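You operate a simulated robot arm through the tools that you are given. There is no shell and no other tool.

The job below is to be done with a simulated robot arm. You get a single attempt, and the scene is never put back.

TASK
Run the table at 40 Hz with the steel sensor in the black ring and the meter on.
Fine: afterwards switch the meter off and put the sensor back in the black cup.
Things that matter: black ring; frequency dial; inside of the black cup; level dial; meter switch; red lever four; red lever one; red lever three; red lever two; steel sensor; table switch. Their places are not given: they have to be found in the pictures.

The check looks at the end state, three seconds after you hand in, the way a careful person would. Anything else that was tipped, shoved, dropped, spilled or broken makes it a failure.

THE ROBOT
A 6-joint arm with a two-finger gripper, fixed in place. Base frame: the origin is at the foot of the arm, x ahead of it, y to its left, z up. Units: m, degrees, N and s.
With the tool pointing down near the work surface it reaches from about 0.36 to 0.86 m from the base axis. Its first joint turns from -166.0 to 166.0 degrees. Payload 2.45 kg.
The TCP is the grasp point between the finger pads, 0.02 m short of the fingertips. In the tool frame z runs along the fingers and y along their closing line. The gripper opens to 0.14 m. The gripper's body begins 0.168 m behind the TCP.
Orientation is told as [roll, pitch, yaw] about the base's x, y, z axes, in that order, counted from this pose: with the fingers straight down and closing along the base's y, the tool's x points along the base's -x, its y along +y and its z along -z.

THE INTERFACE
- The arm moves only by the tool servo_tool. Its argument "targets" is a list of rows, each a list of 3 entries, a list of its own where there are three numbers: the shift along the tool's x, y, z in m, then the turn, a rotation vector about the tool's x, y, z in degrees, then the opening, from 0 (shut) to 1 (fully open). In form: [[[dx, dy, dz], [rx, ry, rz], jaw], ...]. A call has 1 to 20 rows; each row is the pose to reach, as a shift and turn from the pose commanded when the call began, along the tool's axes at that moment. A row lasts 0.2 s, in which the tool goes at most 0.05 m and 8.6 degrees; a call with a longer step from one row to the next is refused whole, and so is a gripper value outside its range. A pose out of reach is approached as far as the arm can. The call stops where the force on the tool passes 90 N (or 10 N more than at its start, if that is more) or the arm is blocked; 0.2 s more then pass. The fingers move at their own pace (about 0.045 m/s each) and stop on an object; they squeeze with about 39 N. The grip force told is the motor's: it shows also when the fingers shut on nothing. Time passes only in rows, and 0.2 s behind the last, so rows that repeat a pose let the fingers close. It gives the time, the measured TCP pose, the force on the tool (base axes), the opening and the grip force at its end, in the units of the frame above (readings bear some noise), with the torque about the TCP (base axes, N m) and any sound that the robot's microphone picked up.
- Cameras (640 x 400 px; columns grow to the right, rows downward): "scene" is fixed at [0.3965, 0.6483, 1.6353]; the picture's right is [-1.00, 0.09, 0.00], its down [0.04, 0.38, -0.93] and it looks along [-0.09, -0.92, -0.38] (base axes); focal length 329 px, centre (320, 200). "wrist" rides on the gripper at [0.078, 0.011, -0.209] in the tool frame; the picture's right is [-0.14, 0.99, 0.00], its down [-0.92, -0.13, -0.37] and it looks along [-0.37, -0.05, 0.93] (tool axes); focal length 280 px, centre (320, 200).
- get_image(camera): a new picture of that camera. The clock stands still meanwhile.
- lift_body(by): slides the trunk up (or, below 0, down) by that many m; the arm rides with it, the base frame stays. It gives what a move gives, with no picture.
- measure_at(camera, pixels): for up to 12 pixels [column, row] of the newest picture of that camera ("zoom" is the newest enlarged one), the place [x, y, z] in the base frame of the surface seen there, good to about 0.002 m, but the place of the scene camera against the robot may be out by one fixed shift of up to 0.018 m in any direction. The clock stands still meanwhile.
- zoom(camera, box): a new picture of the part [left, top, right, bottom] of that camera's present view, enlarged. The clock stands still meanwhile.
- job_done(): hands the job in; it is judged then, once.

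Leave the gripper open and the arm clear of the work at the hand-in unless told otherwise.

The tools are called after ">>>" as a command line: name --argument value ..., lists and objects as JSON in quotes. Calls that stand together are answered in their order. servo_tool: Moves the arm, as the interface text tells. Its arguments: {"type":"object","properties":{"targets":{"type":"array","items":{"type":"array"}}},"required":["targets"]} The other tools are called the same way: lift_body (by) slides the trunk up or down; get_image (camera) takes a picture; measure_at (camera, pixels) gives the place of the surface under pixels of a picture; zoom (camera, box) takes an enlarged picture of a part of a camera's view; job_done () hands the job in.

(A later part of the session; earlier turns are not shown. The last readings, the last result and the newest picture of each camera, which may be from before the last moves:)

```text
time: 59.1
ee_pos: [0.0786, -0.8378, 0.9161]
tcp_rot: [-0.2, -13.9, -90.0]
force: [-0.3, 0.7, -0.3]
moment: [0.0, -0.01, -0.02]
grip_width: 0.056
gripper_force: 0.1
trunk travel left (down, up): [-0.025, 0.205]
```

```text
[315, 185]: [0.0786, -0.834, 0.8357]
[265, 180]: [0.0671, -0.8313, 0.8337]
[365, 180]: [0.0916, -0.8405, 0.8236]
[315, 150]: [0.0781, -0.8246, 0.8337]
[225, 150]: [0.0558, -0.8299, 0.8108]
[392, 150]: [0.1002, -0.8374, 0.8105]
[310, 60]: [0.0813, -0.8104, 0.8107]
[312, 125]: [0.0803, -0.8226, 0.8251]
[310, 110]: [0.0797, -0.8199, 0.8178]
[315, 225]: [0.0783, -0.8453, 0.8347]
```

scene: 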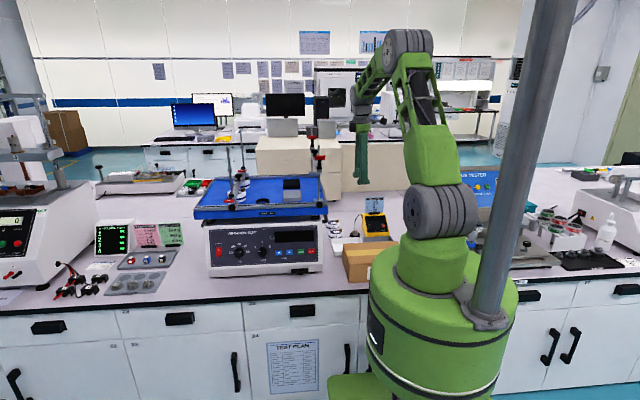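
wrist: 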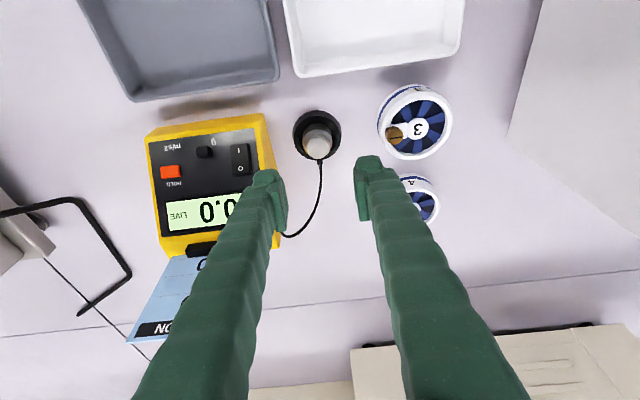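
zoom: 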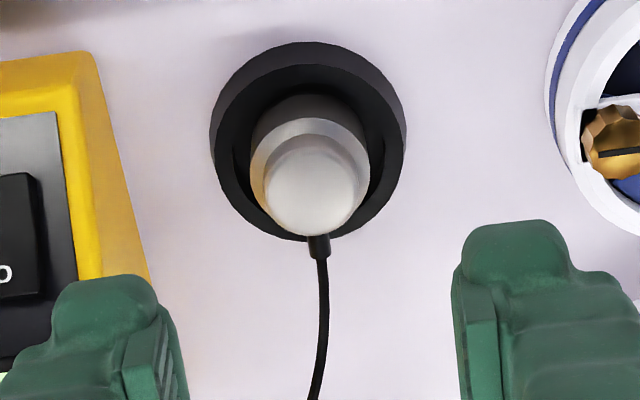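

I need the sensor's side profile (how high its straight wall goes) to choose the grip height.

>>> zoom --camera "wrist" --box '[298, 110, 338, 160]'

>>> measure_at --camera "wrist" --pixels '[[318, 122], [318, 124], [318, 126], [318, 128], [318, 130], [318, 131], [318, 132], [318, 133], [318, 134], [318, 135], [318, 136], [318, 138]]'

>>> zoom --camera "scene" --box '[340, 222, 372, 242]'

```text
8.00 times, centred on (318, 135) of wrist
```

zoom: 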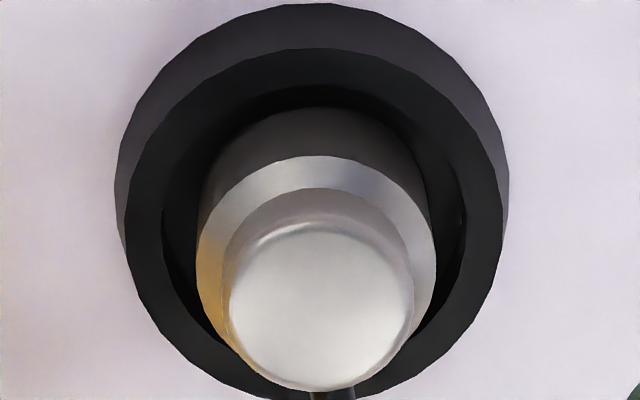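

```text
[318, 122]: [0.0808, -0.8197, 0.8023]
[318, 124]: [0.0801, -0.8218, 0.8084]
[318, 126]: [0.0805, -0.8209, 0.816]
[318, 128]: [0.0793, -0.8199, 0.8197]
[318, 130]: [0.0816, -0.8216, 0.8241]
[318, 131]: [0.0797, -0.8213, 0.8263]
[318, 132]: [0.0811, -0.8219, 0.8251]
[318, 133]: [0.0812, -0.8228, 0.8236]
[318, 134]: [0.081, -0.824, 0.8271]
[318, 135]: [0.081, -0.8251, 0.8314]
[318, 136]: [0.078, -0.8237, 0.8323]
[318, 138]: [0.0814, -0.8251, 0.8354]
```

```text
16.00 times, centred on (356, 232) of scene
```

zoom: 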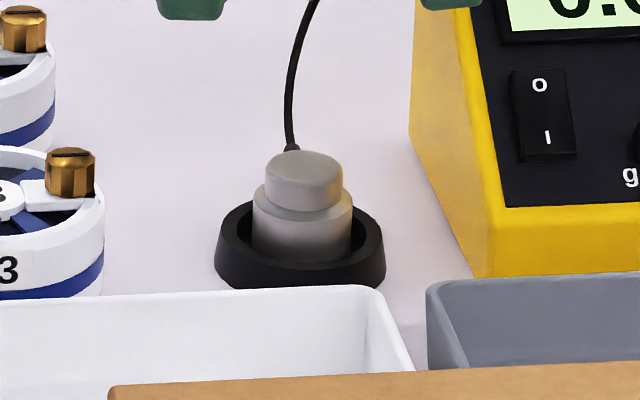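

The body wall (Ø0.030) ends at z 0.8245; above it the cap (Ø≈0.024) rises to 0.836. Gripping the cap keeps the fingertips clear of the cup and ring rims, so I descend to TCP z 0.8465 and close on the cap.

>>> servo_tool --targets '[[[0.006, 0, 0.021], [0, 0, 0], 0.4], [[0.012, 0, 0.042], [0, 0, 0], 0.4], [[0.016, -0.0003, 0.056], [0, 0, 0], 0.4], [[0.0191, -0.0003, 0.0669], [0, 0, 0], 0.4], [[0.0191, -0.0003, 0.0669], [0, 0, 0], 0.4]]'

>>> zoom --camera "scene" --box '[330, 205, 394, 245]'

>>> zoom --camera "wrist" --box '[240, 120, 400, 220]'

```text
time: 60.3
ee_pos: [0.0788, -0.836, 0.8667]
tcp_rot: [-0.2, -15.0, -89.8]
force: [4.7, 46.2, 43.0]
moment: [-0.66, 2.33, -2.42]
grip_width: 0.0592
gripper_force: 2.6
trunk travel left (down, up): [-0.025, 0.205]
stopped in row 5: the force on the tool passed its limit at 95 N (the readings are from after the stop); the commanded pose is now the measured one
```

```text
10.00 times, centred on (362, 225) of scene
```

zoom: 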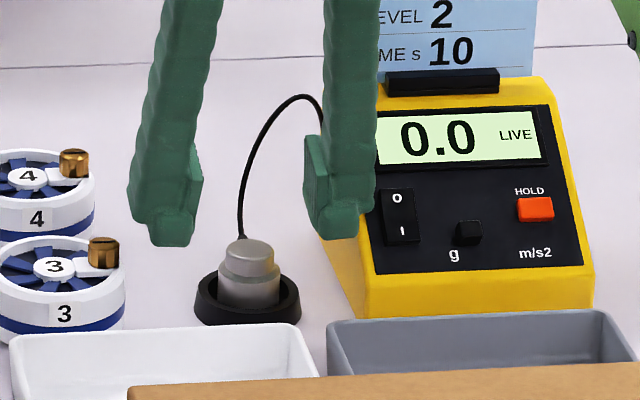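

```text
4.00 times, centred on (320, 170) of wrist
```

zoom: 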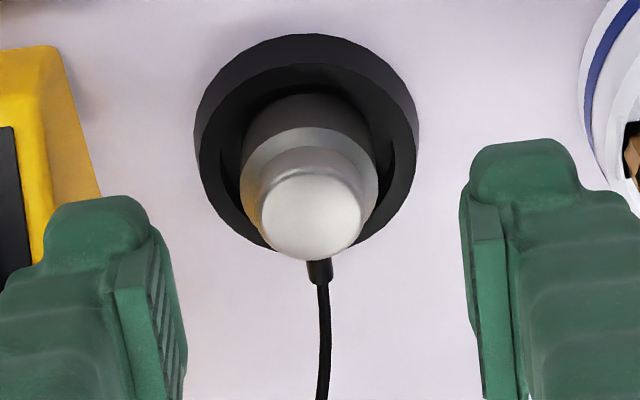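

The left finger touched the meter's side edge (95 N stop): the fingers are bulkier than the stated 14 mm. I go straight back up and check that the meter hasn't moved.

>>> servo_tool --targets '[[[-0.005, 0, -0.02], [0, 1, 0], 0.4], [[-0.01, 0, -0.04], [0, 1, 0], 0.4], [[-0.012, 0, -0.05], [0, 1, 0], 0.4], [[-0.012, 0, -0.05], [0, 1, 0], 0.4]]'

>>> get_image --camera "wrist"

>>> measure_at --camera "wrist" --pixels '[[240, 145], [242, 158], [244, 173], [268, 118], [148, 132], [160, 245], [262, 113], [255, 120]]'

>>> zoom --camera "wrist" --box '[130, 90, 330, 250]'

```text
time: 61.3
ee_pos: [0.0785, -0.8408, 0.9098]
tcp_rot: [-0.2, -13.9, -89.8]
force: [-0.9, 1.0, -0.1]
moment: [0.03, 0.0, -0.01]
grip_width: 0.0561
gripper_force: 0.0
trunk travel left (down, up): [-0.025, 0.205]
```

```text
taken
```

wrist: 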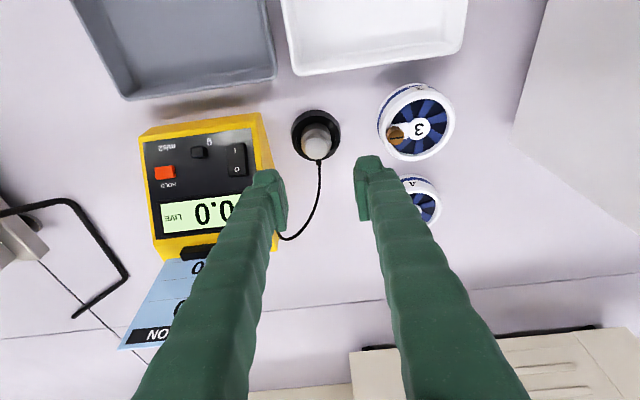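

```text
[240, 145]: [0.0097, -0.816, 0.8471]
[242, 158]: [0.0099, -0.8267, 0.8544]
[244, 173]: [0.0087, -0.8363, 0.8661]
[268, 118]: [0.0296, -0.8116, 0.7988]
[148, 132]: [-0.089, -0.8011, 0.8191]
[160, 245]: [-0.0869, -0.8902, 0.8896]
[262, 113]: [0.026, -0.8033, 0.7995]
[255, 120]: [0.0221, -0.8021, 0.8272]
```

```text
2.50 times, centred on (230, 170) of wrist
```

zoom: 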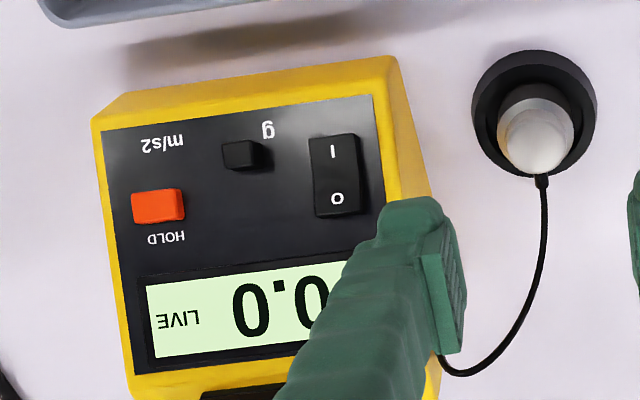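

>>> measure_at --camera "wrist" --pixels '[[235, 151], [236, 160], [199, 152], [237, 170], [258, 112], [274, 175], [277, 195], [265, 140], [270, 155], [300, 111], [316, 111], [340, 136]]'

>>> zoom --camera "scene" --box '[310, 180, 438, 260]'

```text
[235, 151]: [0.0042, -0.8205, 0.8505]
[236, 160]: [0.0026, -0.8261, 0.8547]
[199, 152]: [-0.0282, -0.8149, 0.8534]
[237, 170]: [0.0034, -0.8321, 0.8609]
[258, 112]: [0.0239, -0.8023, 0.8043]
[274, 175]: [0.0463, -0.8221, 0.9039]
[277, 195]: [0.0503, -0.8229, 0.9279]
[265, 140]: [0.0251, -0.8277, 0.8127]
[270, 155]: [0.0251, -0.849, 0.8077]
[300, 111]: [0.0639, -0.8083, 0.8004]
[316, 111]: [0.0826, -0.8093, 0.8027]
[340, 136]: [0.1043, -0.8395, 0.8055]
```

```text
5.00 times, centred on (374, 220) of scene
```

zoom: 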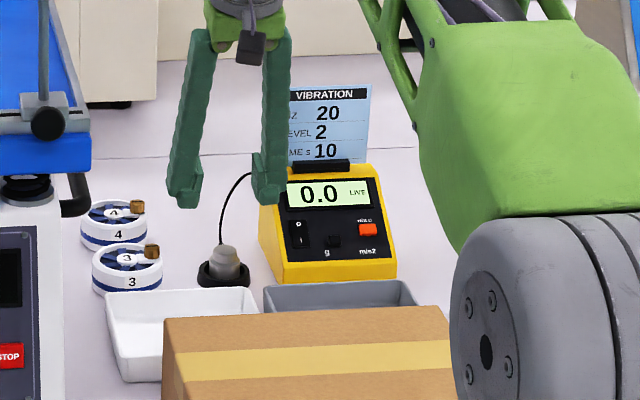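

The meter has not moved (same readings and same pixels as at the start). I narrow the opening to 0.035 m and descend more carefully, in two stages.

>>> servo_tool --targets '[[[0, 0, 0], [0, 0, 0], 0.25], [[0, 0, 0], [0, 0, 0], 0.25], [[0.007, 0, 0.02], [0, 0, 0], 0.25], [[0.0137, 0, 0.04], [0, 0, 0], 0.25], [[0.0137, 0, 0.04], [0, 0, 0], 0.25]]'

>>> zoom --camera "wrist" --box '[240, 120, 400, 220]'

>>> zoom --camera "scene" --box '[330, 205, 394, 245]'

```text
time: 62.5
ee_pos: [0.0783, -0.8374, 0.8686]
tcp_rot: [-0.3, -14.0, -89.8]
force: [-0.3, 0.8, -0.6]
moment: [0.0, -0.04, 0.01]
grip_width: 0.0349
gripper_force: 0.1
trunk travel left (down, up): [-0.025, 0.205]
```

```text
4.00 times, centred on (320, 170) of wrist
```

zoom: 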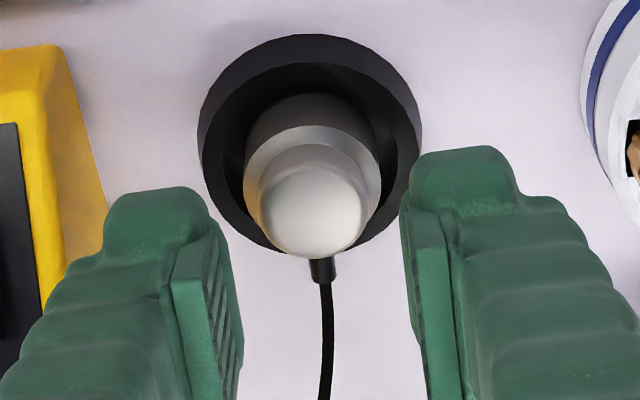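

```text
10.00 times, centred on (362, 225) of scene
```

zoom: 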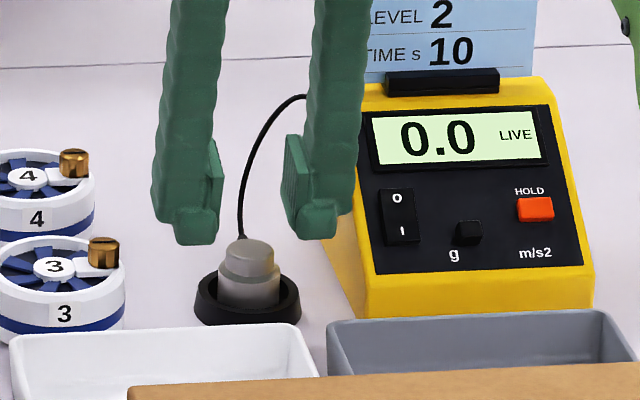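

Clear on both sides. I descend the last 2.1 cm and close on the cap.

>>> servo_tool --targets '[[[0.0037, 0, 0.01], [0, 0, 0], 0.25], [[0.0073, 0, 0.0209], [0, 0, 0], 0.25], [[0.0073, 0, 0.0209], [0, 0, 0], 0.25]]'

>>> zoom --camera "wrist" --box '[240, 120, 400, 220]'

>>> zoom --camera "scene" --box '[330, 205, 394, 245]'

```text
time: 63.3
ee_pos: [0.0795, -0.8338, 0.8454]
tcp_rot: [-0.2, -13.9, -89.8]
force: [-0.2, -0.2, 0.2]
moment: [0.02, 0.0, 0.0]
grip_width: 0.0352
gripper_force: 0.0
trunk travel left (down, up): [-0.025, 0.205]
```

```text
4.00 times, centred on (320, 170) of wrist
```

zoom: 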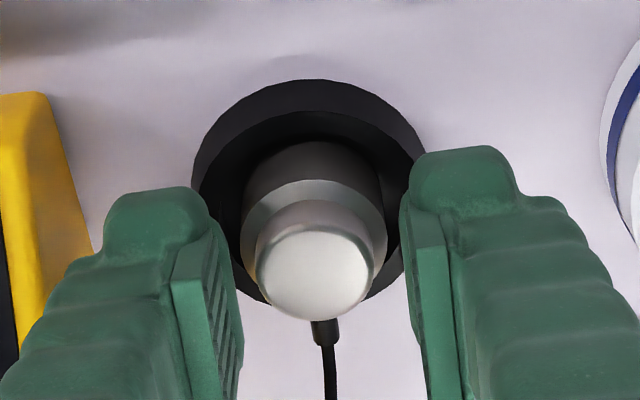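

```text
10.00 times, centred on (362, 225) of scene
```

zoom: 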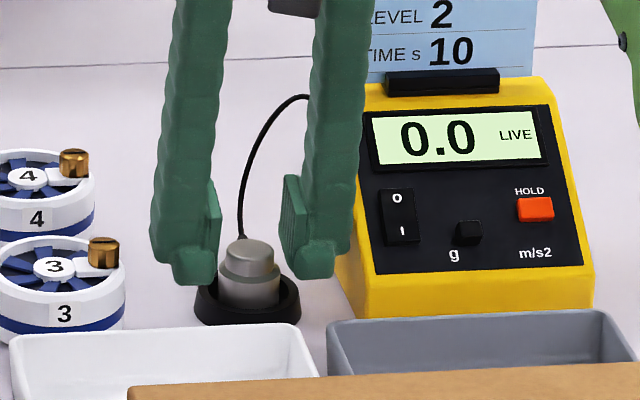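

The cap sits between the pads. Close.

>>> servo_tool --targets '[[[0, 0, 0], [0, 0, 0], 0.1], [[0, 0, 0], [0, 0, 0], 0], [[0, 0, 0], [0, 0, 0], 0], [[0, 0, 0], [0, 0, 0], 0]]'

>>> zoom --camera "wrist" --box '[240, 120, 400, 220]'

```text
time: 64.3
ee_pos: [0.0794, -0.8345, 0.8449]
tcp_rot: [-0.2, -13.9, -89.9]
force: [-0.6, -1.1, 0.1]
moment: [-0.01, -0.04, 0.02]
grip_width: 0.0223
gripper_force: 38.9
trunk travel left (down, up): [-0.025, 0.205]
```

```text
4.00 times, centred on (320, 170) of wrist
```

zoom: 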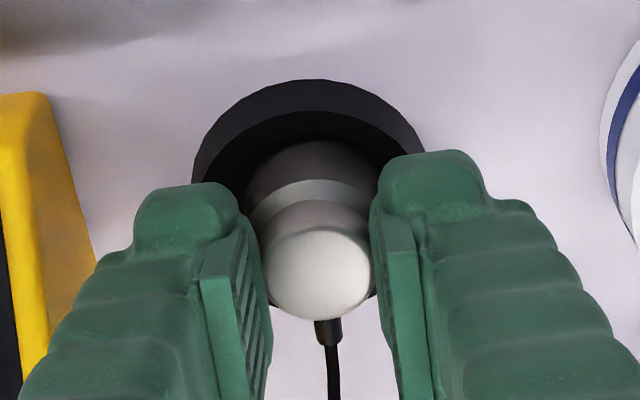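

Gripped (0.0223 m, 39 N, no side force). I lift straight up 6 cm and check.

>>> servo_tool --targets '[[[-0.0036, 0, -0.0146], [0, 0, 0], 0], [[-0.0085, 0, -0.034], [0, 0, 0], 0], [[-0.0145, 0, -0.0582], [0, 0, 0], 0], [[-0.0145, 0, -0.0582], [0, 0, 0], 0]]'

>>> get_image --camera "wrist"

>>> zoom --camera "scene" --box '[310, 180, 438, 260]'

```text
time: 65.3
ee_pos: [0.0792, -0.834, 0.9059]
tcp_rot: [-0.3, -13.9, -89.9]
force: [-0.3, 1.2, -1.7]
moment: [-0.02, 0.02, 0.02]
grip_width: 0.0227
gripper_force: 38.8
trunk travel left (down, up): [-0.025, 0.205]
```

```text
taken
```

wrist: 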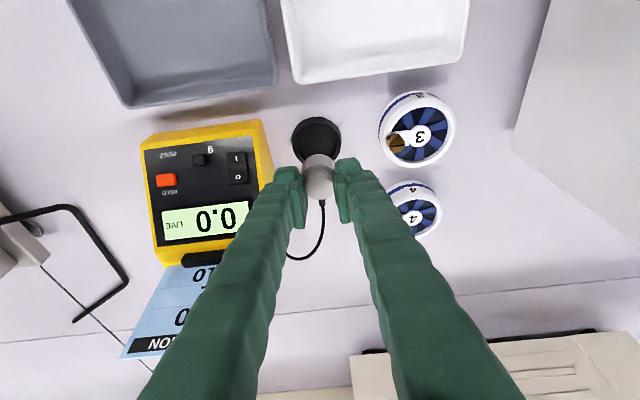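

```text
5.00 times, centred on (374, 220) of scene
```

zoom: 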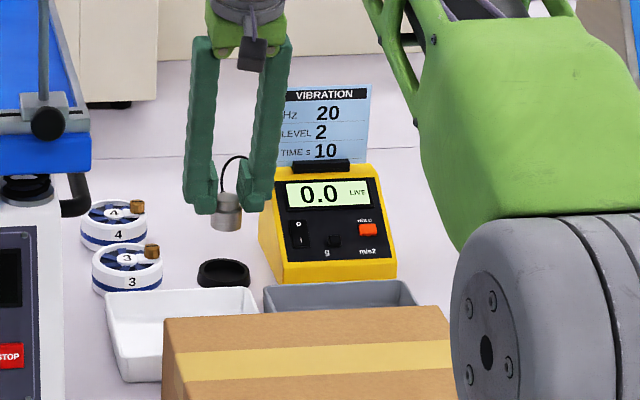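

The sensor is lifted cleanly (bottom ≈ 4.2 cm below TCP; cup release pose noted as TCP (0.0794, −0.8345, 0.845)). I raise the trunk by 0.10 m, then carry inward and up.

>>> lift_body --by 0.1

```text
time: 66.6
ee_pos: [0.0787, -0.8335, 1.006]
tcp_rot: [-0.2, -13.8, -89.8]
force: [0.5, -0.2, -2.5]
moment: [0.03, -0.04, 0.02]
grip_width: 0.0227
gripper_force: 38.4
trunk travel left (down, up): [-0.125, 0.105]
```

Now carry: inward to (0.10, −0.66, 1.15), up to 1.44, then over toward (0.30, −0.46, 1.45).

>>> servo_tool --targets '[[[0.0223, 0.0036, -0.0303], [0, 0, 0], 0], [[0.0445, 0.0071, -0.0606], [0, 0, 0], 0], [[0.0668, 0.0107, -0.0909], [0, 0, 0], 0], [[0.089, 0.0142, -0.1211], [0, 0, 0], 0], [[0.1113, 0.0178, -0.1514], [0, 0, 0], 0], [[0.1335, 0.0213, -0.1817], [0, 0, 0], 0], [[0.1373, 0.0256, -0.2254], [0, 0, 0], 0], [[0.1412, 0.0299, -0.269], [0, 0, 0], 0], [[0.145, 0.0342, -0.3127], [0, 0, 0], 0], [[0.1489, 0.0384, -0.3563], [0, 0, 0], 0], [[0.1527, 0.0427, -0.4], [0, 0, 0], 0], [[0.1566, 0.047, -0.4437], [0, 0, 0], 0], [[0.1604, 0.0513, -0.4873], [0, 0, 0], 0], [[0.1604, 0.0513, -0.4873], [0, 0, 0], 0]]'

>>> get_image --camera "scene"

>>> get_image --camera "wrist"

```text
time: 69.6
ee_pos: [0.1328, -0.5622, 1.439]
tcp_rot: [-0.2, -13.8, -89.8]
force: [0.4, -0.1, -1.0]
moment: [-0.01, 0.04, 0.01]
grip_width: 0.0226
gripper_force: 39.4
trunk travel left (down, up): [-0.125, 0.105]
```

```text
taken
```

scene: 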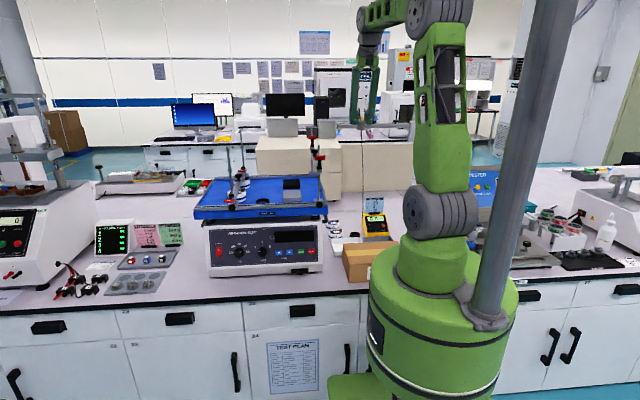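

```text
taken
```

wrist: 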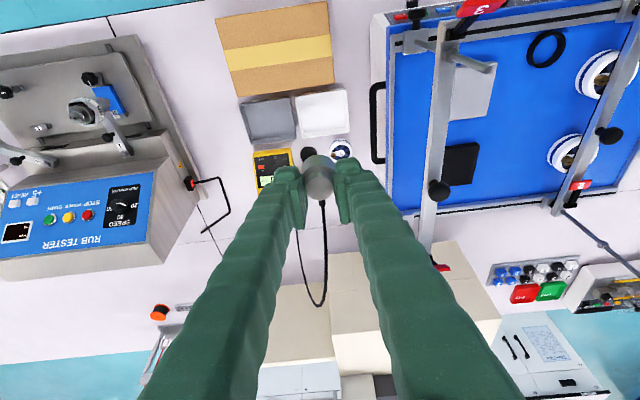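

Cable trails freely. Next: over bar 3‑4 (z 1.45), across to (0.45, −0.46), then down to 1.28 above the ring.

>>> servo_tool --targets '[[[0.0193, 0.0334, -0.0071], [0, 0, 0], 0], [[0.0385, 0.0668, -0.0142], [0, 0, 0], 0], [[0.0578, 0.1002, -0.0212], [0, 0, 0], 0], [[0.077, 0.1336, -0.0283], [0, 0, 0], 0], [[0.0963, 0.167, -0.0354], [0, 0, 0], 0], [[0.0975, 0.2045, -0.0306], [0, 0, 0], 0], [[0.0988, 0.242, -0.0257], [0, 0, 0], 0], [[0.1, 0.2795, -0.0209], [0, 0, 0], 0], [[0.1012, 0.317, -0.016], [0, 0, 0], 0], [[0.0912, 0.3288, 0.0174], [0, 0, 0], 0], [[0.0812, 0.3406, 0.0508], [0, 0, 0], 0], [[0.0713, 0.3524, 0.0843], [0, 0, 0], 0], [[0.0613, 0.3642, 0.1177], [0, 0, 0], 0], [[0.0513, 0.376, 0.1511], [0, 0, 0], 0], [[0.0513, 0.376, 0.1511], [0, 0, 0], 0]]'

>>> get_image --camera "scene"

>>> get_image --camera "wrist"

```text
time: 72.8
ee_pos: [0.5068, -0.5464, 1.2792]
tcp_rot: [-0.2, -14.0, -89.8]
force: [-0.3, 0.0, -1.6]
moment: [0.02, -0.02, -0.01]
grip_width: 0.0227
gripper_force: 39.2
trunk travel left (down, up): [-0.125, 0.105]
```

```text
taken
```

scene: 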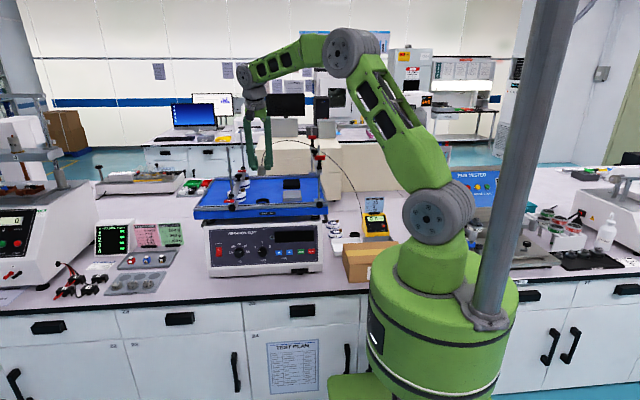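

```text
taken
```

wrist: 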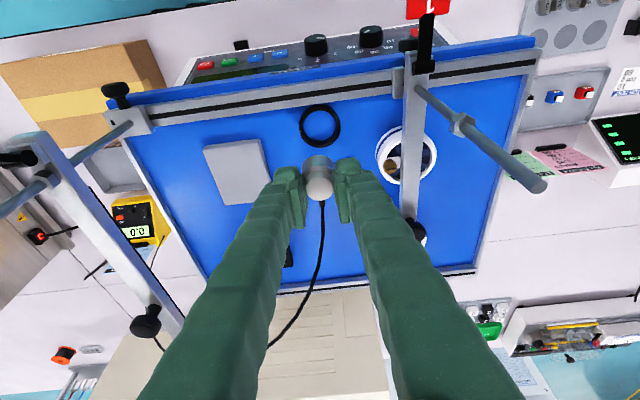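

Sensor is above the ring. I measure the ring (px (320, 125)) from here.

>>> zoom --camera "wrist" --box '[280, 100, 360, 150]'

>>> measure_at --camera "zoom" --pixels '[[320, 200], [320, 50], [320, 340], [165, 200], [475, 200], [175, 210], [465, 190], [320, 335], [320, 65], [230, 330], [410, 330], [320, 370]]'

```text
8.00 times, centred on (320, 125) of wrist
```

zoom: 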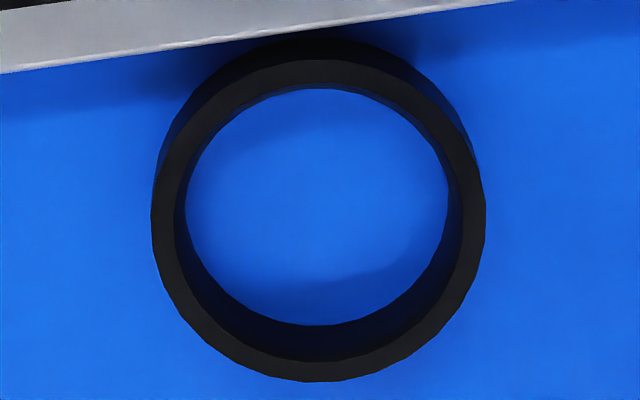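

```text
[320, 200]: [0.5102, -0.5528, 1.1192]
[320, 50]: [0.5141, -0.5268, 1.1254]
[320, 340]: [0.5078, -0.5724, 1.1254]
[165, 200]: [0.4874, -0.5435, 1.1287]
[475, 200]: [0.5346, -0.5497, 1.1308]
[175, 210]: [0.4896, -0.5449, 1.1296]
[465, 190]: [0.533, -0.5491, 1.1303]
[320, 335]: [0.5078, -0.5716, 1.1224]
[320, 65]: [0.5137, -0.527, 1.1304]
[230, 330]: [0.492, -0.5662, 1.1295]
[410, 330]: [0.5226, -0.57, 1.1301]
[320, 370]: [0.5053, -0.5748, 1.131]
```

Ring centre ≈ (0.510, −0.550), inner radius ~0.021, floor z 1.119. I lower to TCP (0.510, −0.549, 1.168), leaving about 6 mm under the sensor.

>>> servo_tool --targets '[[[0.0, 0.0032, 0.01], [0, 0, 0], 0], [[0.006, 0.0032, 0.035], [0, 0, 0], 0], [[0.0121, 0.0032, 0.06], [0, 0, 0], 0], [[0.0182, 0.0032, 0.085], [0, 0, 0], 0], [[0.0242, 0.0032, 0.1086], [0, 0, 0], 0], [[0.0242, 0.0032, 0.1086], [0, 0, 0], 0]]'

>>> get_image --camera "wrist"

>>> zoom --camera "wrist" --box '[260, 120, 380, 195]'

>>> zoom --camera "scene" --box '[240, 180, 288, 210]'

```text
time: 74.2
ee_pos: [0.509, -0.5501, 1.1696]
tcp_rot: [-0.2, -14.0, -89.8]
force: [0.4, 0.4, -0.4]
moment: [-0.03, -0.03, 0.01]
grip_width: 0.0226
gripper_force: 38.9
trunk travel left (down, up): [-0.125, 0.105]
```

```text
taken
```

wrist: 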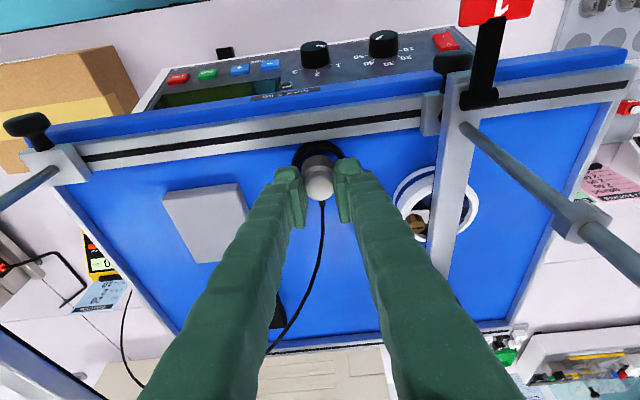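

```text
5.33 times, centred on (320, 158) of wrist
```

zoom: 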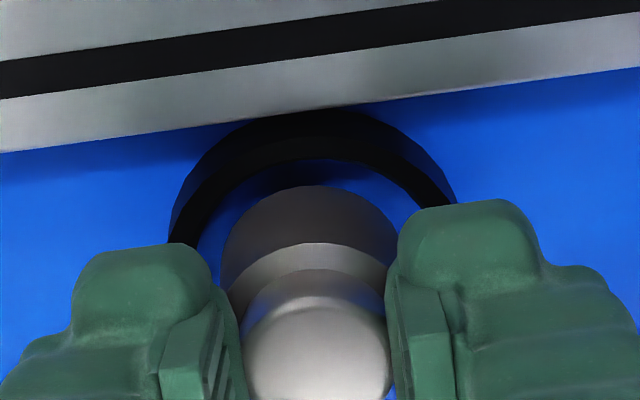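

```text
13.33 times, centred on (264, 195) of scene
```

zoom: 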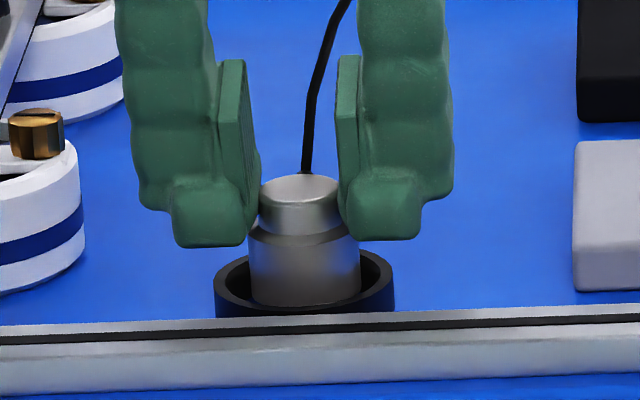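

The sensor is entering the ring, centred. I lower 6 mm more and read the force.

>>> servo_tool --targets '[[[0.0008, 0, 0.003], [0, 0, 0], 0], [[0.0015, 0, 0.006], [0, 0, 0], 0], [[0.0015, 0, 0.006], [0, 0, 0], 0]]'

>>> zoom --camera "scene" --box '[240, 180, 288, 210]'

```text
time: 75.0
ee_pos: [0.509, -0.5492, 1.163]
tcp_rot: [-0.2, -13.9, -89.8]
force: [-0.8, 0.2, -0.5]
moment: [-0.02, -0.01, 0.0]
grip_width: 0.0225
gripper_force: 38.8
trunk travel left (down, up): [-0.125, 0.105]
```

```text
13.33 times, centred on (264, 195) of scene
```

zoom: 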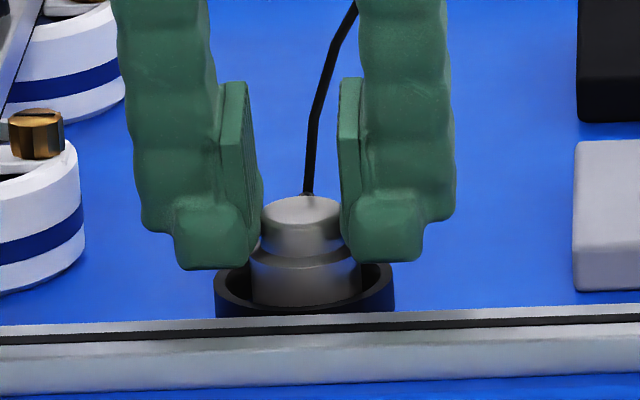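

No contact yet; I lower 2 mm more.

>>> servo_tool --targets '[[[0.0003, 0, 0.001], [0, 0, 0], 0], [[0.0005, 0, 0.002], [0, 0, 0], 0], [[0.0005, 0, 0.002], [0, 0, 0], 0]]'

```text
time: 75.8
ee_pos: [0.5093, -0.5494, 1.1615]
tcp_rot: [-0.2, -14.0, -89.8]
force: [1.2, 1.7, 6.5]
moment: [0.11, -0.06, -0.02]
grip_width: 0.0225
gripper_force: 38.6
trunk travel left (down, up): [-0.125, 0.105]
```

Touched down (6.5 N). I open slightly to 0.03 m and rise straight up.

>>> servo_tool --targets '[[[0, 0, 0], [0, 0, 0], 0.22], [[0, 0, 0], [0, 0, 0], 0.22], [[0, 0, 0], [0, 0, 0], 0.22], [[-0.0024, 0, -0.0097], [0, 0, 0], 0.22], [[-0.0073, 0, -0.0291], [0, 0, 0], 0.22], [[-0.0157, 0, -0.0631], [0, 0, 0], 0.22], [[-0.0157, 0, -0.0631], [0, 0, 0], 0.22]]'

>>> zoom --camera "scene" --box '[232, 170, 296, 210]'

>>> get_image --camera "wrist"

>>> get_image --camera "scene"

```text
time: 77.4
ee_pos: [0.5084, -0.549, 1.2263]
tcp_rot: [-0.3, -14.0, -89.8]
force: [0.6, -0.1, -0.3]
moment: [-0.02, 0.0, -0.01]
grip_width: 0.0308
gripper_force: 0.0
trunk travel left (down, up): [-0.125, 0.105]
```

```text
10.00 times, centred on (264, 190) of scene
```

zoom: 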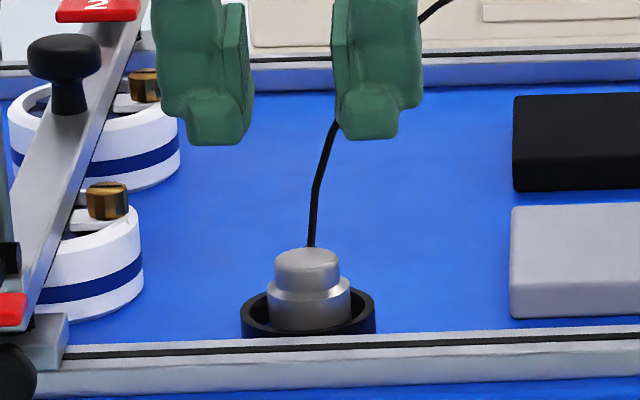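

```text
taken
```

wrist: 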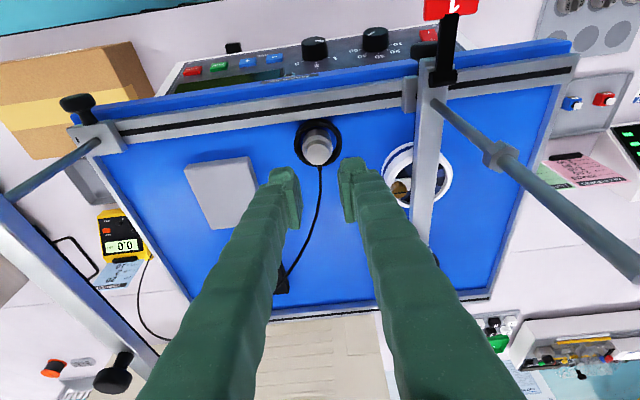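

```text
taken
```

scene: 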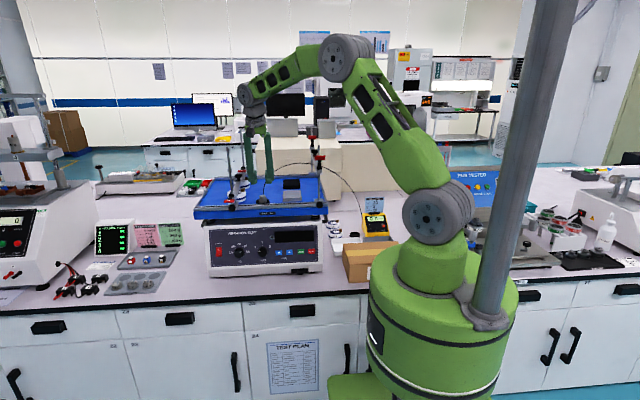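

The sensor stands upright in the ring, meter on, dial at 40, level 1. Now to the table's power rocker: up and out over the front rail, fingers closed, tool tilting to 60°, ending 6 cm in front of the rocker's "I" end.

>>> servo_tool --targets '[[[0.0099, 0.0039, -0.0278], [0, 0, 0], 0.22], [[0.0198, 0.0077, -0.0556], [0, 0, 0], 0.22], [[0.0297, 0.0116, -0.0834], [0, 0, 0], 0.22], [[0.0637, 0.0216, -0.0919], [0, 0, 0], 0.1], [[0.0977, 0.0316, -0.1003], [0, 0, 0], 0], [[0.1316, 0.0416, -0.1088], [0, 0, 0], 0], [[0.1656, 0.0516, -0.1172], [0, 0, 0], 0], [[0.1769, 0.0683, -0.0857], [0, -7.67, 0], 0], [[0.1882, 0.0849, -0.0542], [0, -15.3, 0], 0], [[0.1995, 0.1016, -0.0227], [0, -23, 0], 0], [[0.2108, 0.1183, 0.0089], [0, -30.7, 0], 0], [[0.2221, 0.1349, 0.0404], [0, -38.3, 0], 0], [[0.2334, 0.1516, 0.0719], [0, -46, 0], 0], [[0.2286, 0.1559, 0.1124], [0, -46, 0], 0], [[0.2237, 0.1601, 0.1529], [0, -46, 0], 0], [[0.2189, 0.1644, 0.1933], [0, -46, 0], 0], [[0.214, 0.1686, 0.2338], [0, -46, 0], 0], [[0.214, 0.1686, 0.2338], [0, -46, 0], 0]]'

>>> get_image --camera "wrist"

>>> get_image --camera "scene"

```text
time: 81.2
ee_pos: [0.6762, -0.3977, 0.9471]
tcp_rot: [-0.4, -59.9, -89.5]
force: [-0.3, 0.2, 0.9]
moment: [-0.04, -0.01, -0.03]
grip_width: 0.0003
gripper_force: 29.4
trunk travel left (down, up): [-0.125, 0.105]
```

```text
taken
```

wrist: 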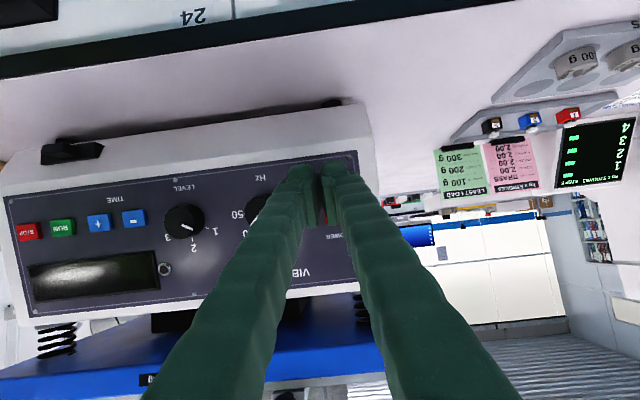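

```text
taken
```

scene: 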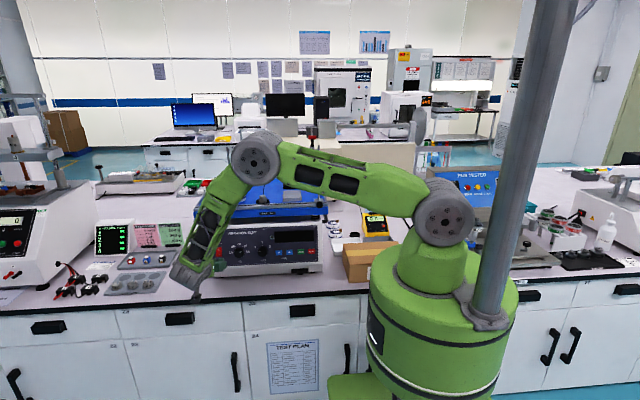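

>>> zoom --camera "wrist" --box '[260, 140, 400, 240]'

>>> measure_at --camera "wrist" --pixels '[[321, 205], [321, 215], [334, 215], [322, 195], [321, 190], [335, 218], [345, 200], [350, 170]]'

```text
4.00 times, centred on (330, 190) of wrist
```

zoom: 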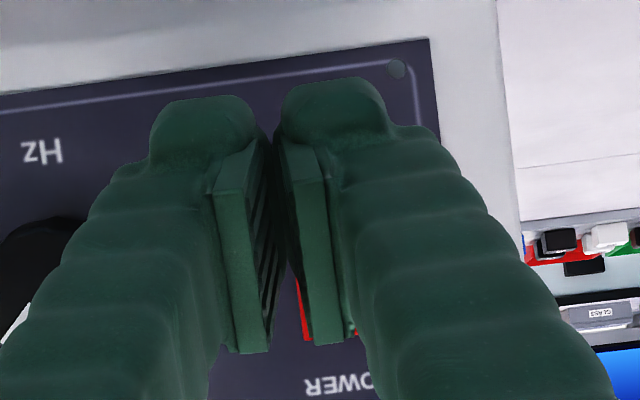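

```text
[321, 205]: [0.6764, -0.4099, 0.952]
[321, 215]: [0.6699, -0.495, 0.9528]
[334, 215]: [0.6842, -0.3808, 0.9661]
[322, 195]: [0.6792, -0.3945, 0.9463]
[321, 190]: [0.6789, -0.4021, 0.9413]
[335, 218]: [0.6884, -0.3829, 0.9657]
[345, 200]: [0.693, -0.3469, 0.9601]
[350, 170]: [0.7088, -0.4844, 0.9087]
```

The right finger block lines up with the rocker (left edge of red at px (325, 215), x 0.678–0.697). I advance along the panel normal in decreasing steps.

>>> servo_tool --targets '[[[-0.0056, 0, 0.0192], [0, 0, 0], 0], [[-0.0112, 0, 0.0384], [0, 0, 0], 0], [[-0.0146, 0, 0.0499], [0, 0, 0], 0], [[-0.0157, 0, 0.0538], [0, 0, 0], 0], [[-0.0163, 0, 0.0557], [0, 0, 0], 0], [[-0.0169, 0, 0.0576], [0, 0, 0], 0], [[-0.0174, 0, 0.0595], [0, 0, 0], 0]]'

>>> zoom --camera "scene" --box '[195, 205, 339, 295]'

>>> get_image --camera "wrist"

```text
time: 82.8
ee_pos: [0.6766, -0.4568, 0.9314]
tcp_rot: [-0.4, -59.9, -89.4]
force: [-1.0, 0.3, 0.2]
moment: [0.03, 0.0, -0.01]
grip_width: 0.0001
gripper_force: 29.3
trunk travel left (down, up): [-0.125, 0.105]
```

```text
4.44 times, centred on (267, 250) of scene
```

zoom: 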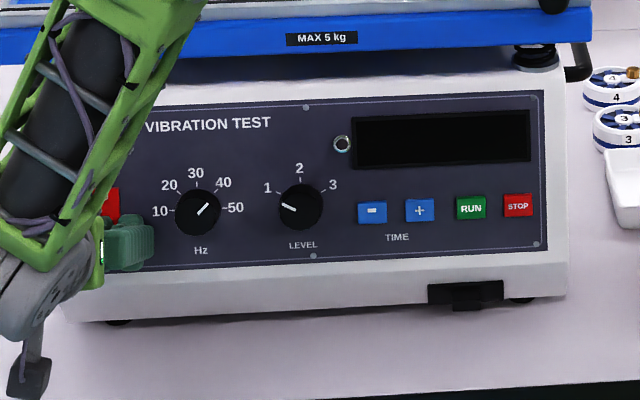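

```text
taken
```

wrist: 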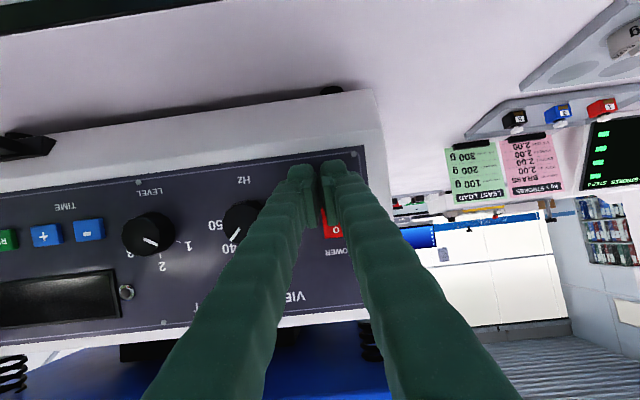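

No contact yet. The scene shows the Hz pointer exactly on 40. I keep pressing in 1.5 mm steps.

>>> servo_tool --targets '[[[-0.0004, 0, 0.0014], [0, 0, 0], 0], [[-0.0008, 0, 0.0029], [0, 0, 0], 0], [[-0.0013, 0, 0.0043], [0, 0, 0], 0], [[-0.0017, 0, 0.0058], [0, 0, 0], 0], [[-0.0017, 0, 0.0058], [0, 0, 0], 0]]'

>>> zoom --camera "scene" --box '[195, 205, 339, 295]'

```text
time: 84.0
ee_pos: [0.6773, -0.4611, 0.9307]
tcp_rot: [-0.4, -60.0, -89.2]
force: [-2.7, 22.2, 4.7]
moment: [-0.22, -0.06, 0.15]
grip_width: 0.0001
gripper_force: 29.6
trunk travel left (down, up): [-0.125, 0.105]
```

```text
4.44 times, centred on (267, 250) of scene
```

zoom: 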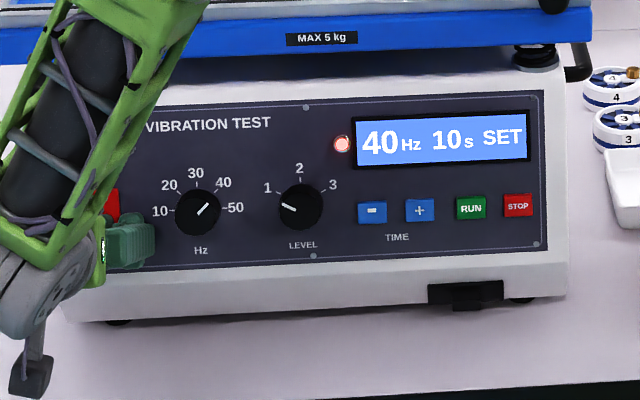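

The display lights: "40 Hz 10 s SET". So the run itself starts with the green RUN button, for 10 s. I back off and measure RUN.

>>> servo_tool --targets '[[[0.0056, 0, -0.0192], [0, 0, 0], 0], [[0.0157, 0, -0.0538], [0, 0, 0], 0], [[0.0197, 0, -0.0672], [0, 0, 0], 0], [[0.0197, 0, -0.0672], [0, 0, 0], 0]]'

>>> get_image --camera "wrist"

>>> get_image --camera "scene"

>>> measure_at --camera "scene" --pixels '[[301, 252], [301, 249], [301, 255], [311, 251], [289, 252], [278, 253], [295, 235], [262, 251]]'

>>> zoom --camera "scene" --box '[180, 120, 340, 220]'

```text
time: 85.0
ee_pos: [0.6779, -0.3959, 0.9473]
tcp_rot: [-0.3, -59.9, -89.5]
force: [-0.2, 0.7, -0.1]
moment: [0.0, 0.01, 0.0]
grip_width: 0.0
gripper_force: 29.5
trunk travel left (down, up): [-0.125, 0.105]
```

```text
taken
```

wrist: 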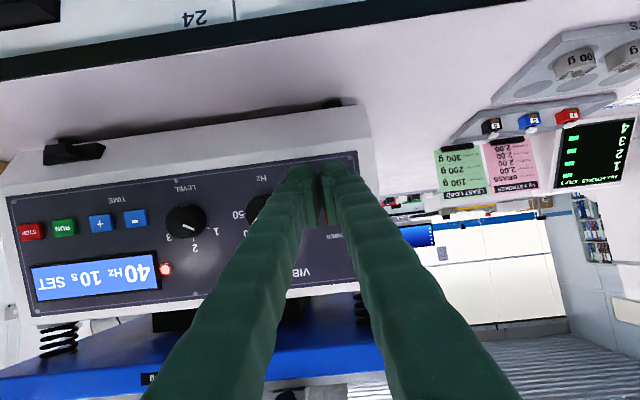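

```text
taken
```

scene: 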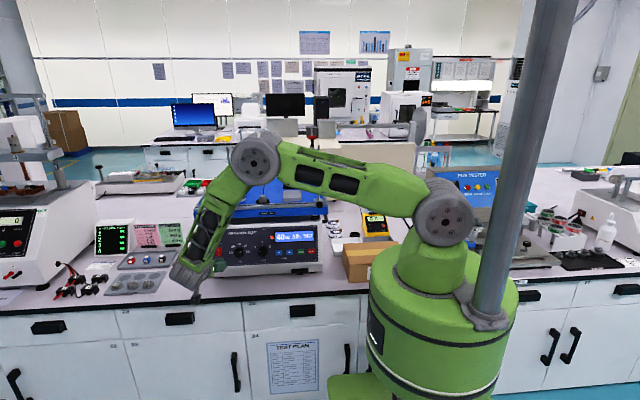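

```text
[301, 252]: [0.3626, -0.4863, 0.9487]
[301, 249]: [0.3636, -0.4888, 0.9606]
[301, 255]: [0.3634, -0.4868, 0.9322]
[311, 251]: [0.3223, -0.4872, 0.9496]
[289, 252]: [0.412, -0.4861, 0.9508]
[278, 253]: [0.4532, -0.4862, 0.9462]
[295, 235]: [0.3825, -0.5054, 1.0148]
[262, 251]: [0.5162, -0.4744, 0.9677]
```

```text
4.00 times, centred on (260, 170) of scene
```

zoom: 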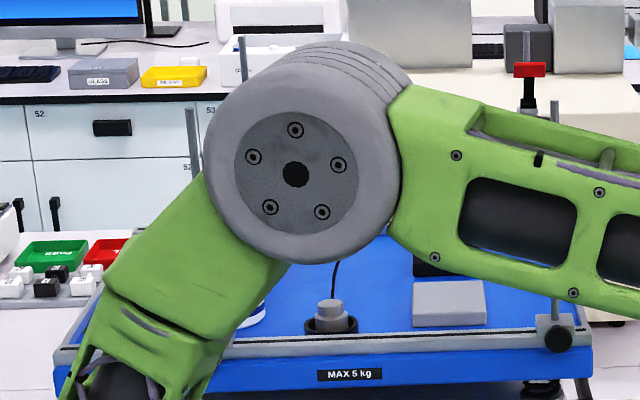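

RUN sits near (0.368, −0.484, 0.931) after the camera offset. I slide across in front of the panel to it, turning the gripper so the finger pair is vertical (narrow across the neighbouring buttons).

>>> servo_tool --targets '[[[-0.0002, -0.0282, -0.0011], [1.16, -1.16, -8.13], 0], [[-0.0003, -0.0564, -0.0021], [2.33, -2.33, -16.25], 0], [[-0.0005, -0.0846, -0.0032], [3.49, -3.49, -24.4], 0], [[-0.0007, -0.1128, -0.0042], [4.65, -4.65, -32.5], 0], [[-0.0008, -0.141, -0.0053], [5.82, -5.82, -40.6], 0], [[-0.001, -0.1693, -0.0063], [6.98, -6.98, -48.8], 0], [[-0.0011, -0.1975, -0.0074], [8.15, -8.15, -56.9], 0], [[-0.0013, -0.2257, -0.0084], [9.31, -9.31, -65], 0], [[-0.0015, -0.2539, -0.0095], [10.5, -10.5, -73.1], 0], [[-0.0016, -0.2821, -0.0105], [11.6, -11.6, -81.3], 0], [[-0.0018, -0.3103, -0.0116], [12.8, -12.8, -89.4], 0], [[-0.0018, -0.3103, -0.0116], [12.8, -12.8, -89.4], 0]]'

>>> get_image --camera "wrist"

>>> get_image --camera "scene"

```text
time: 87.6
ee_pos: [0.3665, -0.3872, 0.9554]
tcp_rot: [-76.2, 0.4, 0.2]
force: [0.1, -0.1, 0.0]
moment: [0.01, 0.02, -0.02]
grip_width: 0.0
gripper_force: 29.4
trunk travel left (down, up): [-0.125, 0.105]
```

```text
taken
```

wrist: 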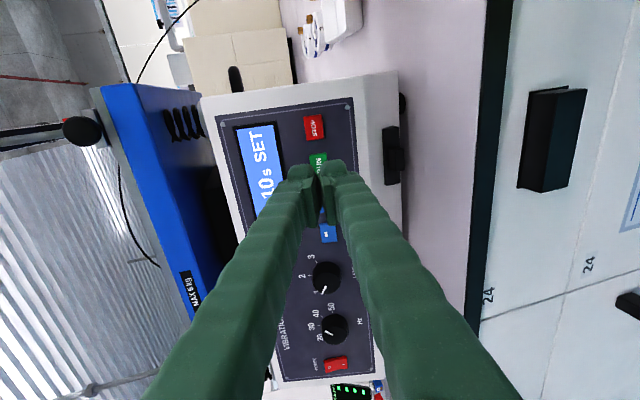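

```text
taken
```

scene: 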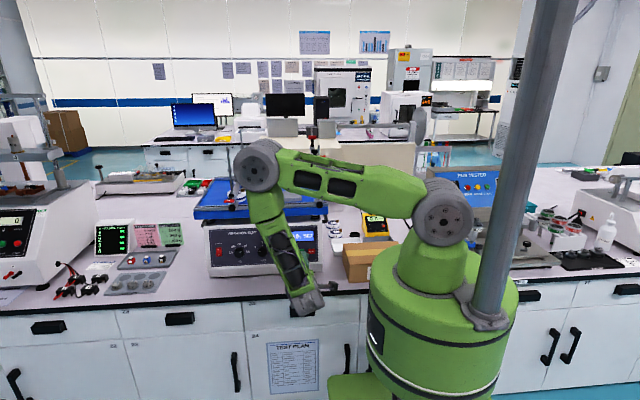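

>>> zoom --camera "wrist" --box '[260, 100, 400, 250]'

>>> measure_at --camera "wrist" --pixels '[[314, 158], [318, 157], [324, 156], [318, 154], [318, 161], [314, 127], [306, 128], [322, 126], [313, 117], [315, 138], [300, 170], [328, 232]]'

```text
2.67 times, centred on (330, 175) of wrist
```

zoom: 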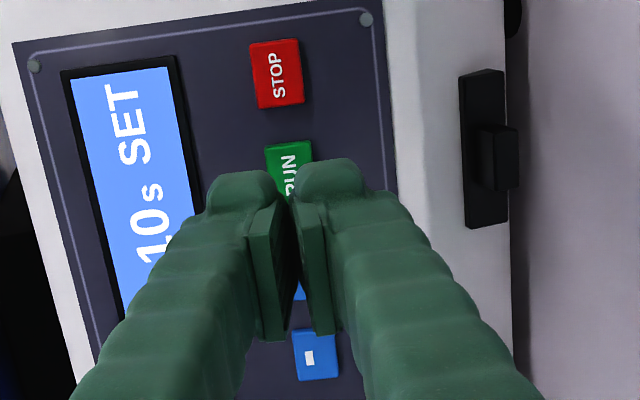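

```text
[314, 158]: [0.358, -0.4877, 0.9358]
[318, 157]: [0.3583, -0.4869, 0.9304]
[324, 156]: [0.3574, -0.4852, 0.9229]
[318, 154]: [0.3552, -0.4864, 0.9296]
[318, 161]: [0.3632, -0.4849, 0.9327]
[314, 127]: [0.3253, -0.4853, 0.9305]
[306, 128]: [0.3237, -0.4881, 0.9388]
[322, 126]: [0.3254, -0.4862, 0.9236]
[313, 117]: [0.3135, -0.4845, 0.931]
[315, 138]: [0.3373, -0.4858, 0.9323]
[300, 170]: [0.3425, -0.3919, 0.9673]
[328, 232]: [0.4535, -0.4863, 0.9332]
```

RUN centre ≈ (0.3656, −0.486, 0.931). The tool is aligned; I advance 7.8 cm, then press in small steps.

>>> servo_tool --targets '[[[0.001, 0, 0.02], [0, 0, 0], 0], [[0.001, 0, 0.04], [0, 0, 0], 0], [[0.001, 0, 0.06], [0, 0, 0], 0], [[0.001, 0, 0.072], [0, 0, 0], 0], [[0.001, 0, 0.078], [0, 0, 0], 0], [[0.001, 0, 0.0795], [0, 0, 0], 0], [[0.001, 0, 0.081], [0, 0, 0], 0]]'

>>> zoom --camera "scene" --box '[195, 205, 339, 295]'

>>> get_image --camera "wrist"

```text
time: 89.2
ee_pos: [0.3653, -0.4654, 0.9357]
tcp_rot: [-76.2, 0.3, 0.2]
force: [0.2, 0.5, -0.1]
moment: [-0.01, 0.01, 0.02]
grip_width: 0.0
gripper_force: 29.6
trunk travel left (down, up): [-0.125, 0.105]
```

```text
4.44 times, centred on (267, 250) of scene
```

zoom: 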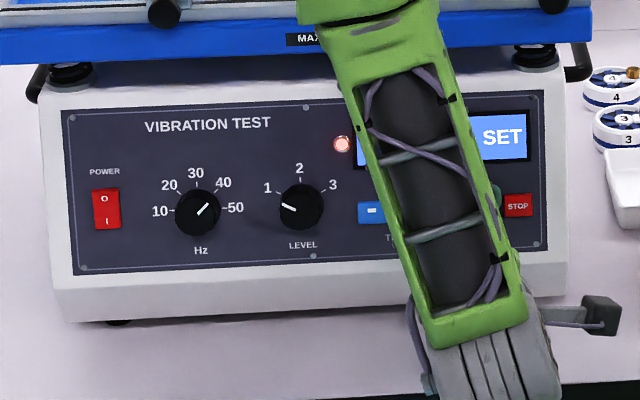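

```text
taken
```

wrist: 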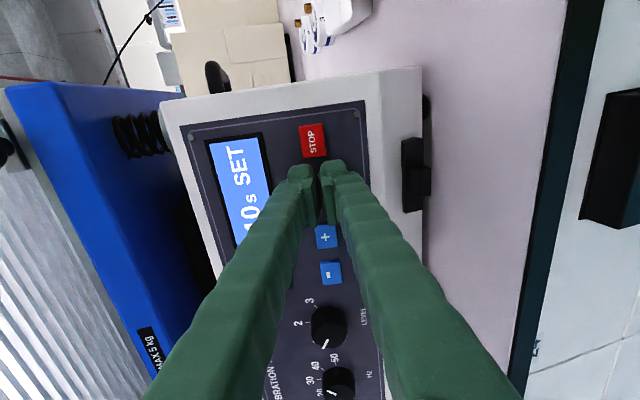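

Not touching yet; STOP and "+" remain clear. I press on in 1.2 mm steps.

>>> servo_tool --targets '[[[0, 0, 0.0012], [0, 0, 0], 0], [[0, 0, 0.0024], [0, 0, 0], 0], [[0, 0, 0.0036], [0, 0, 0], 0], [[0, 0, 0.0036], [0, 0, 0], 0]]'

>>> zoom --camera "wrist" --box '[200, 100, 380, 240]'

```text
time: 90.2
ee_pos: [0.3669, -0.4688, 0.9354]
tcp_rot: [-76.1, 0.3, 0.2]
force: [0.6, 13.5, 2.2]
moment: [-0.02, 0.03, -0.03]
grip_width: 0.0064
gripper_force: 29.4
trunk travel left (down, up): [-0.125, 0.105]
heard: click
```

```text
2.86 times, centred on (290, 170) of wrist
```

zoom: 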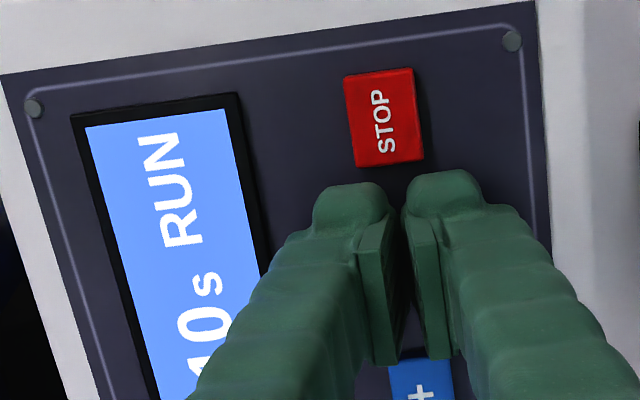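

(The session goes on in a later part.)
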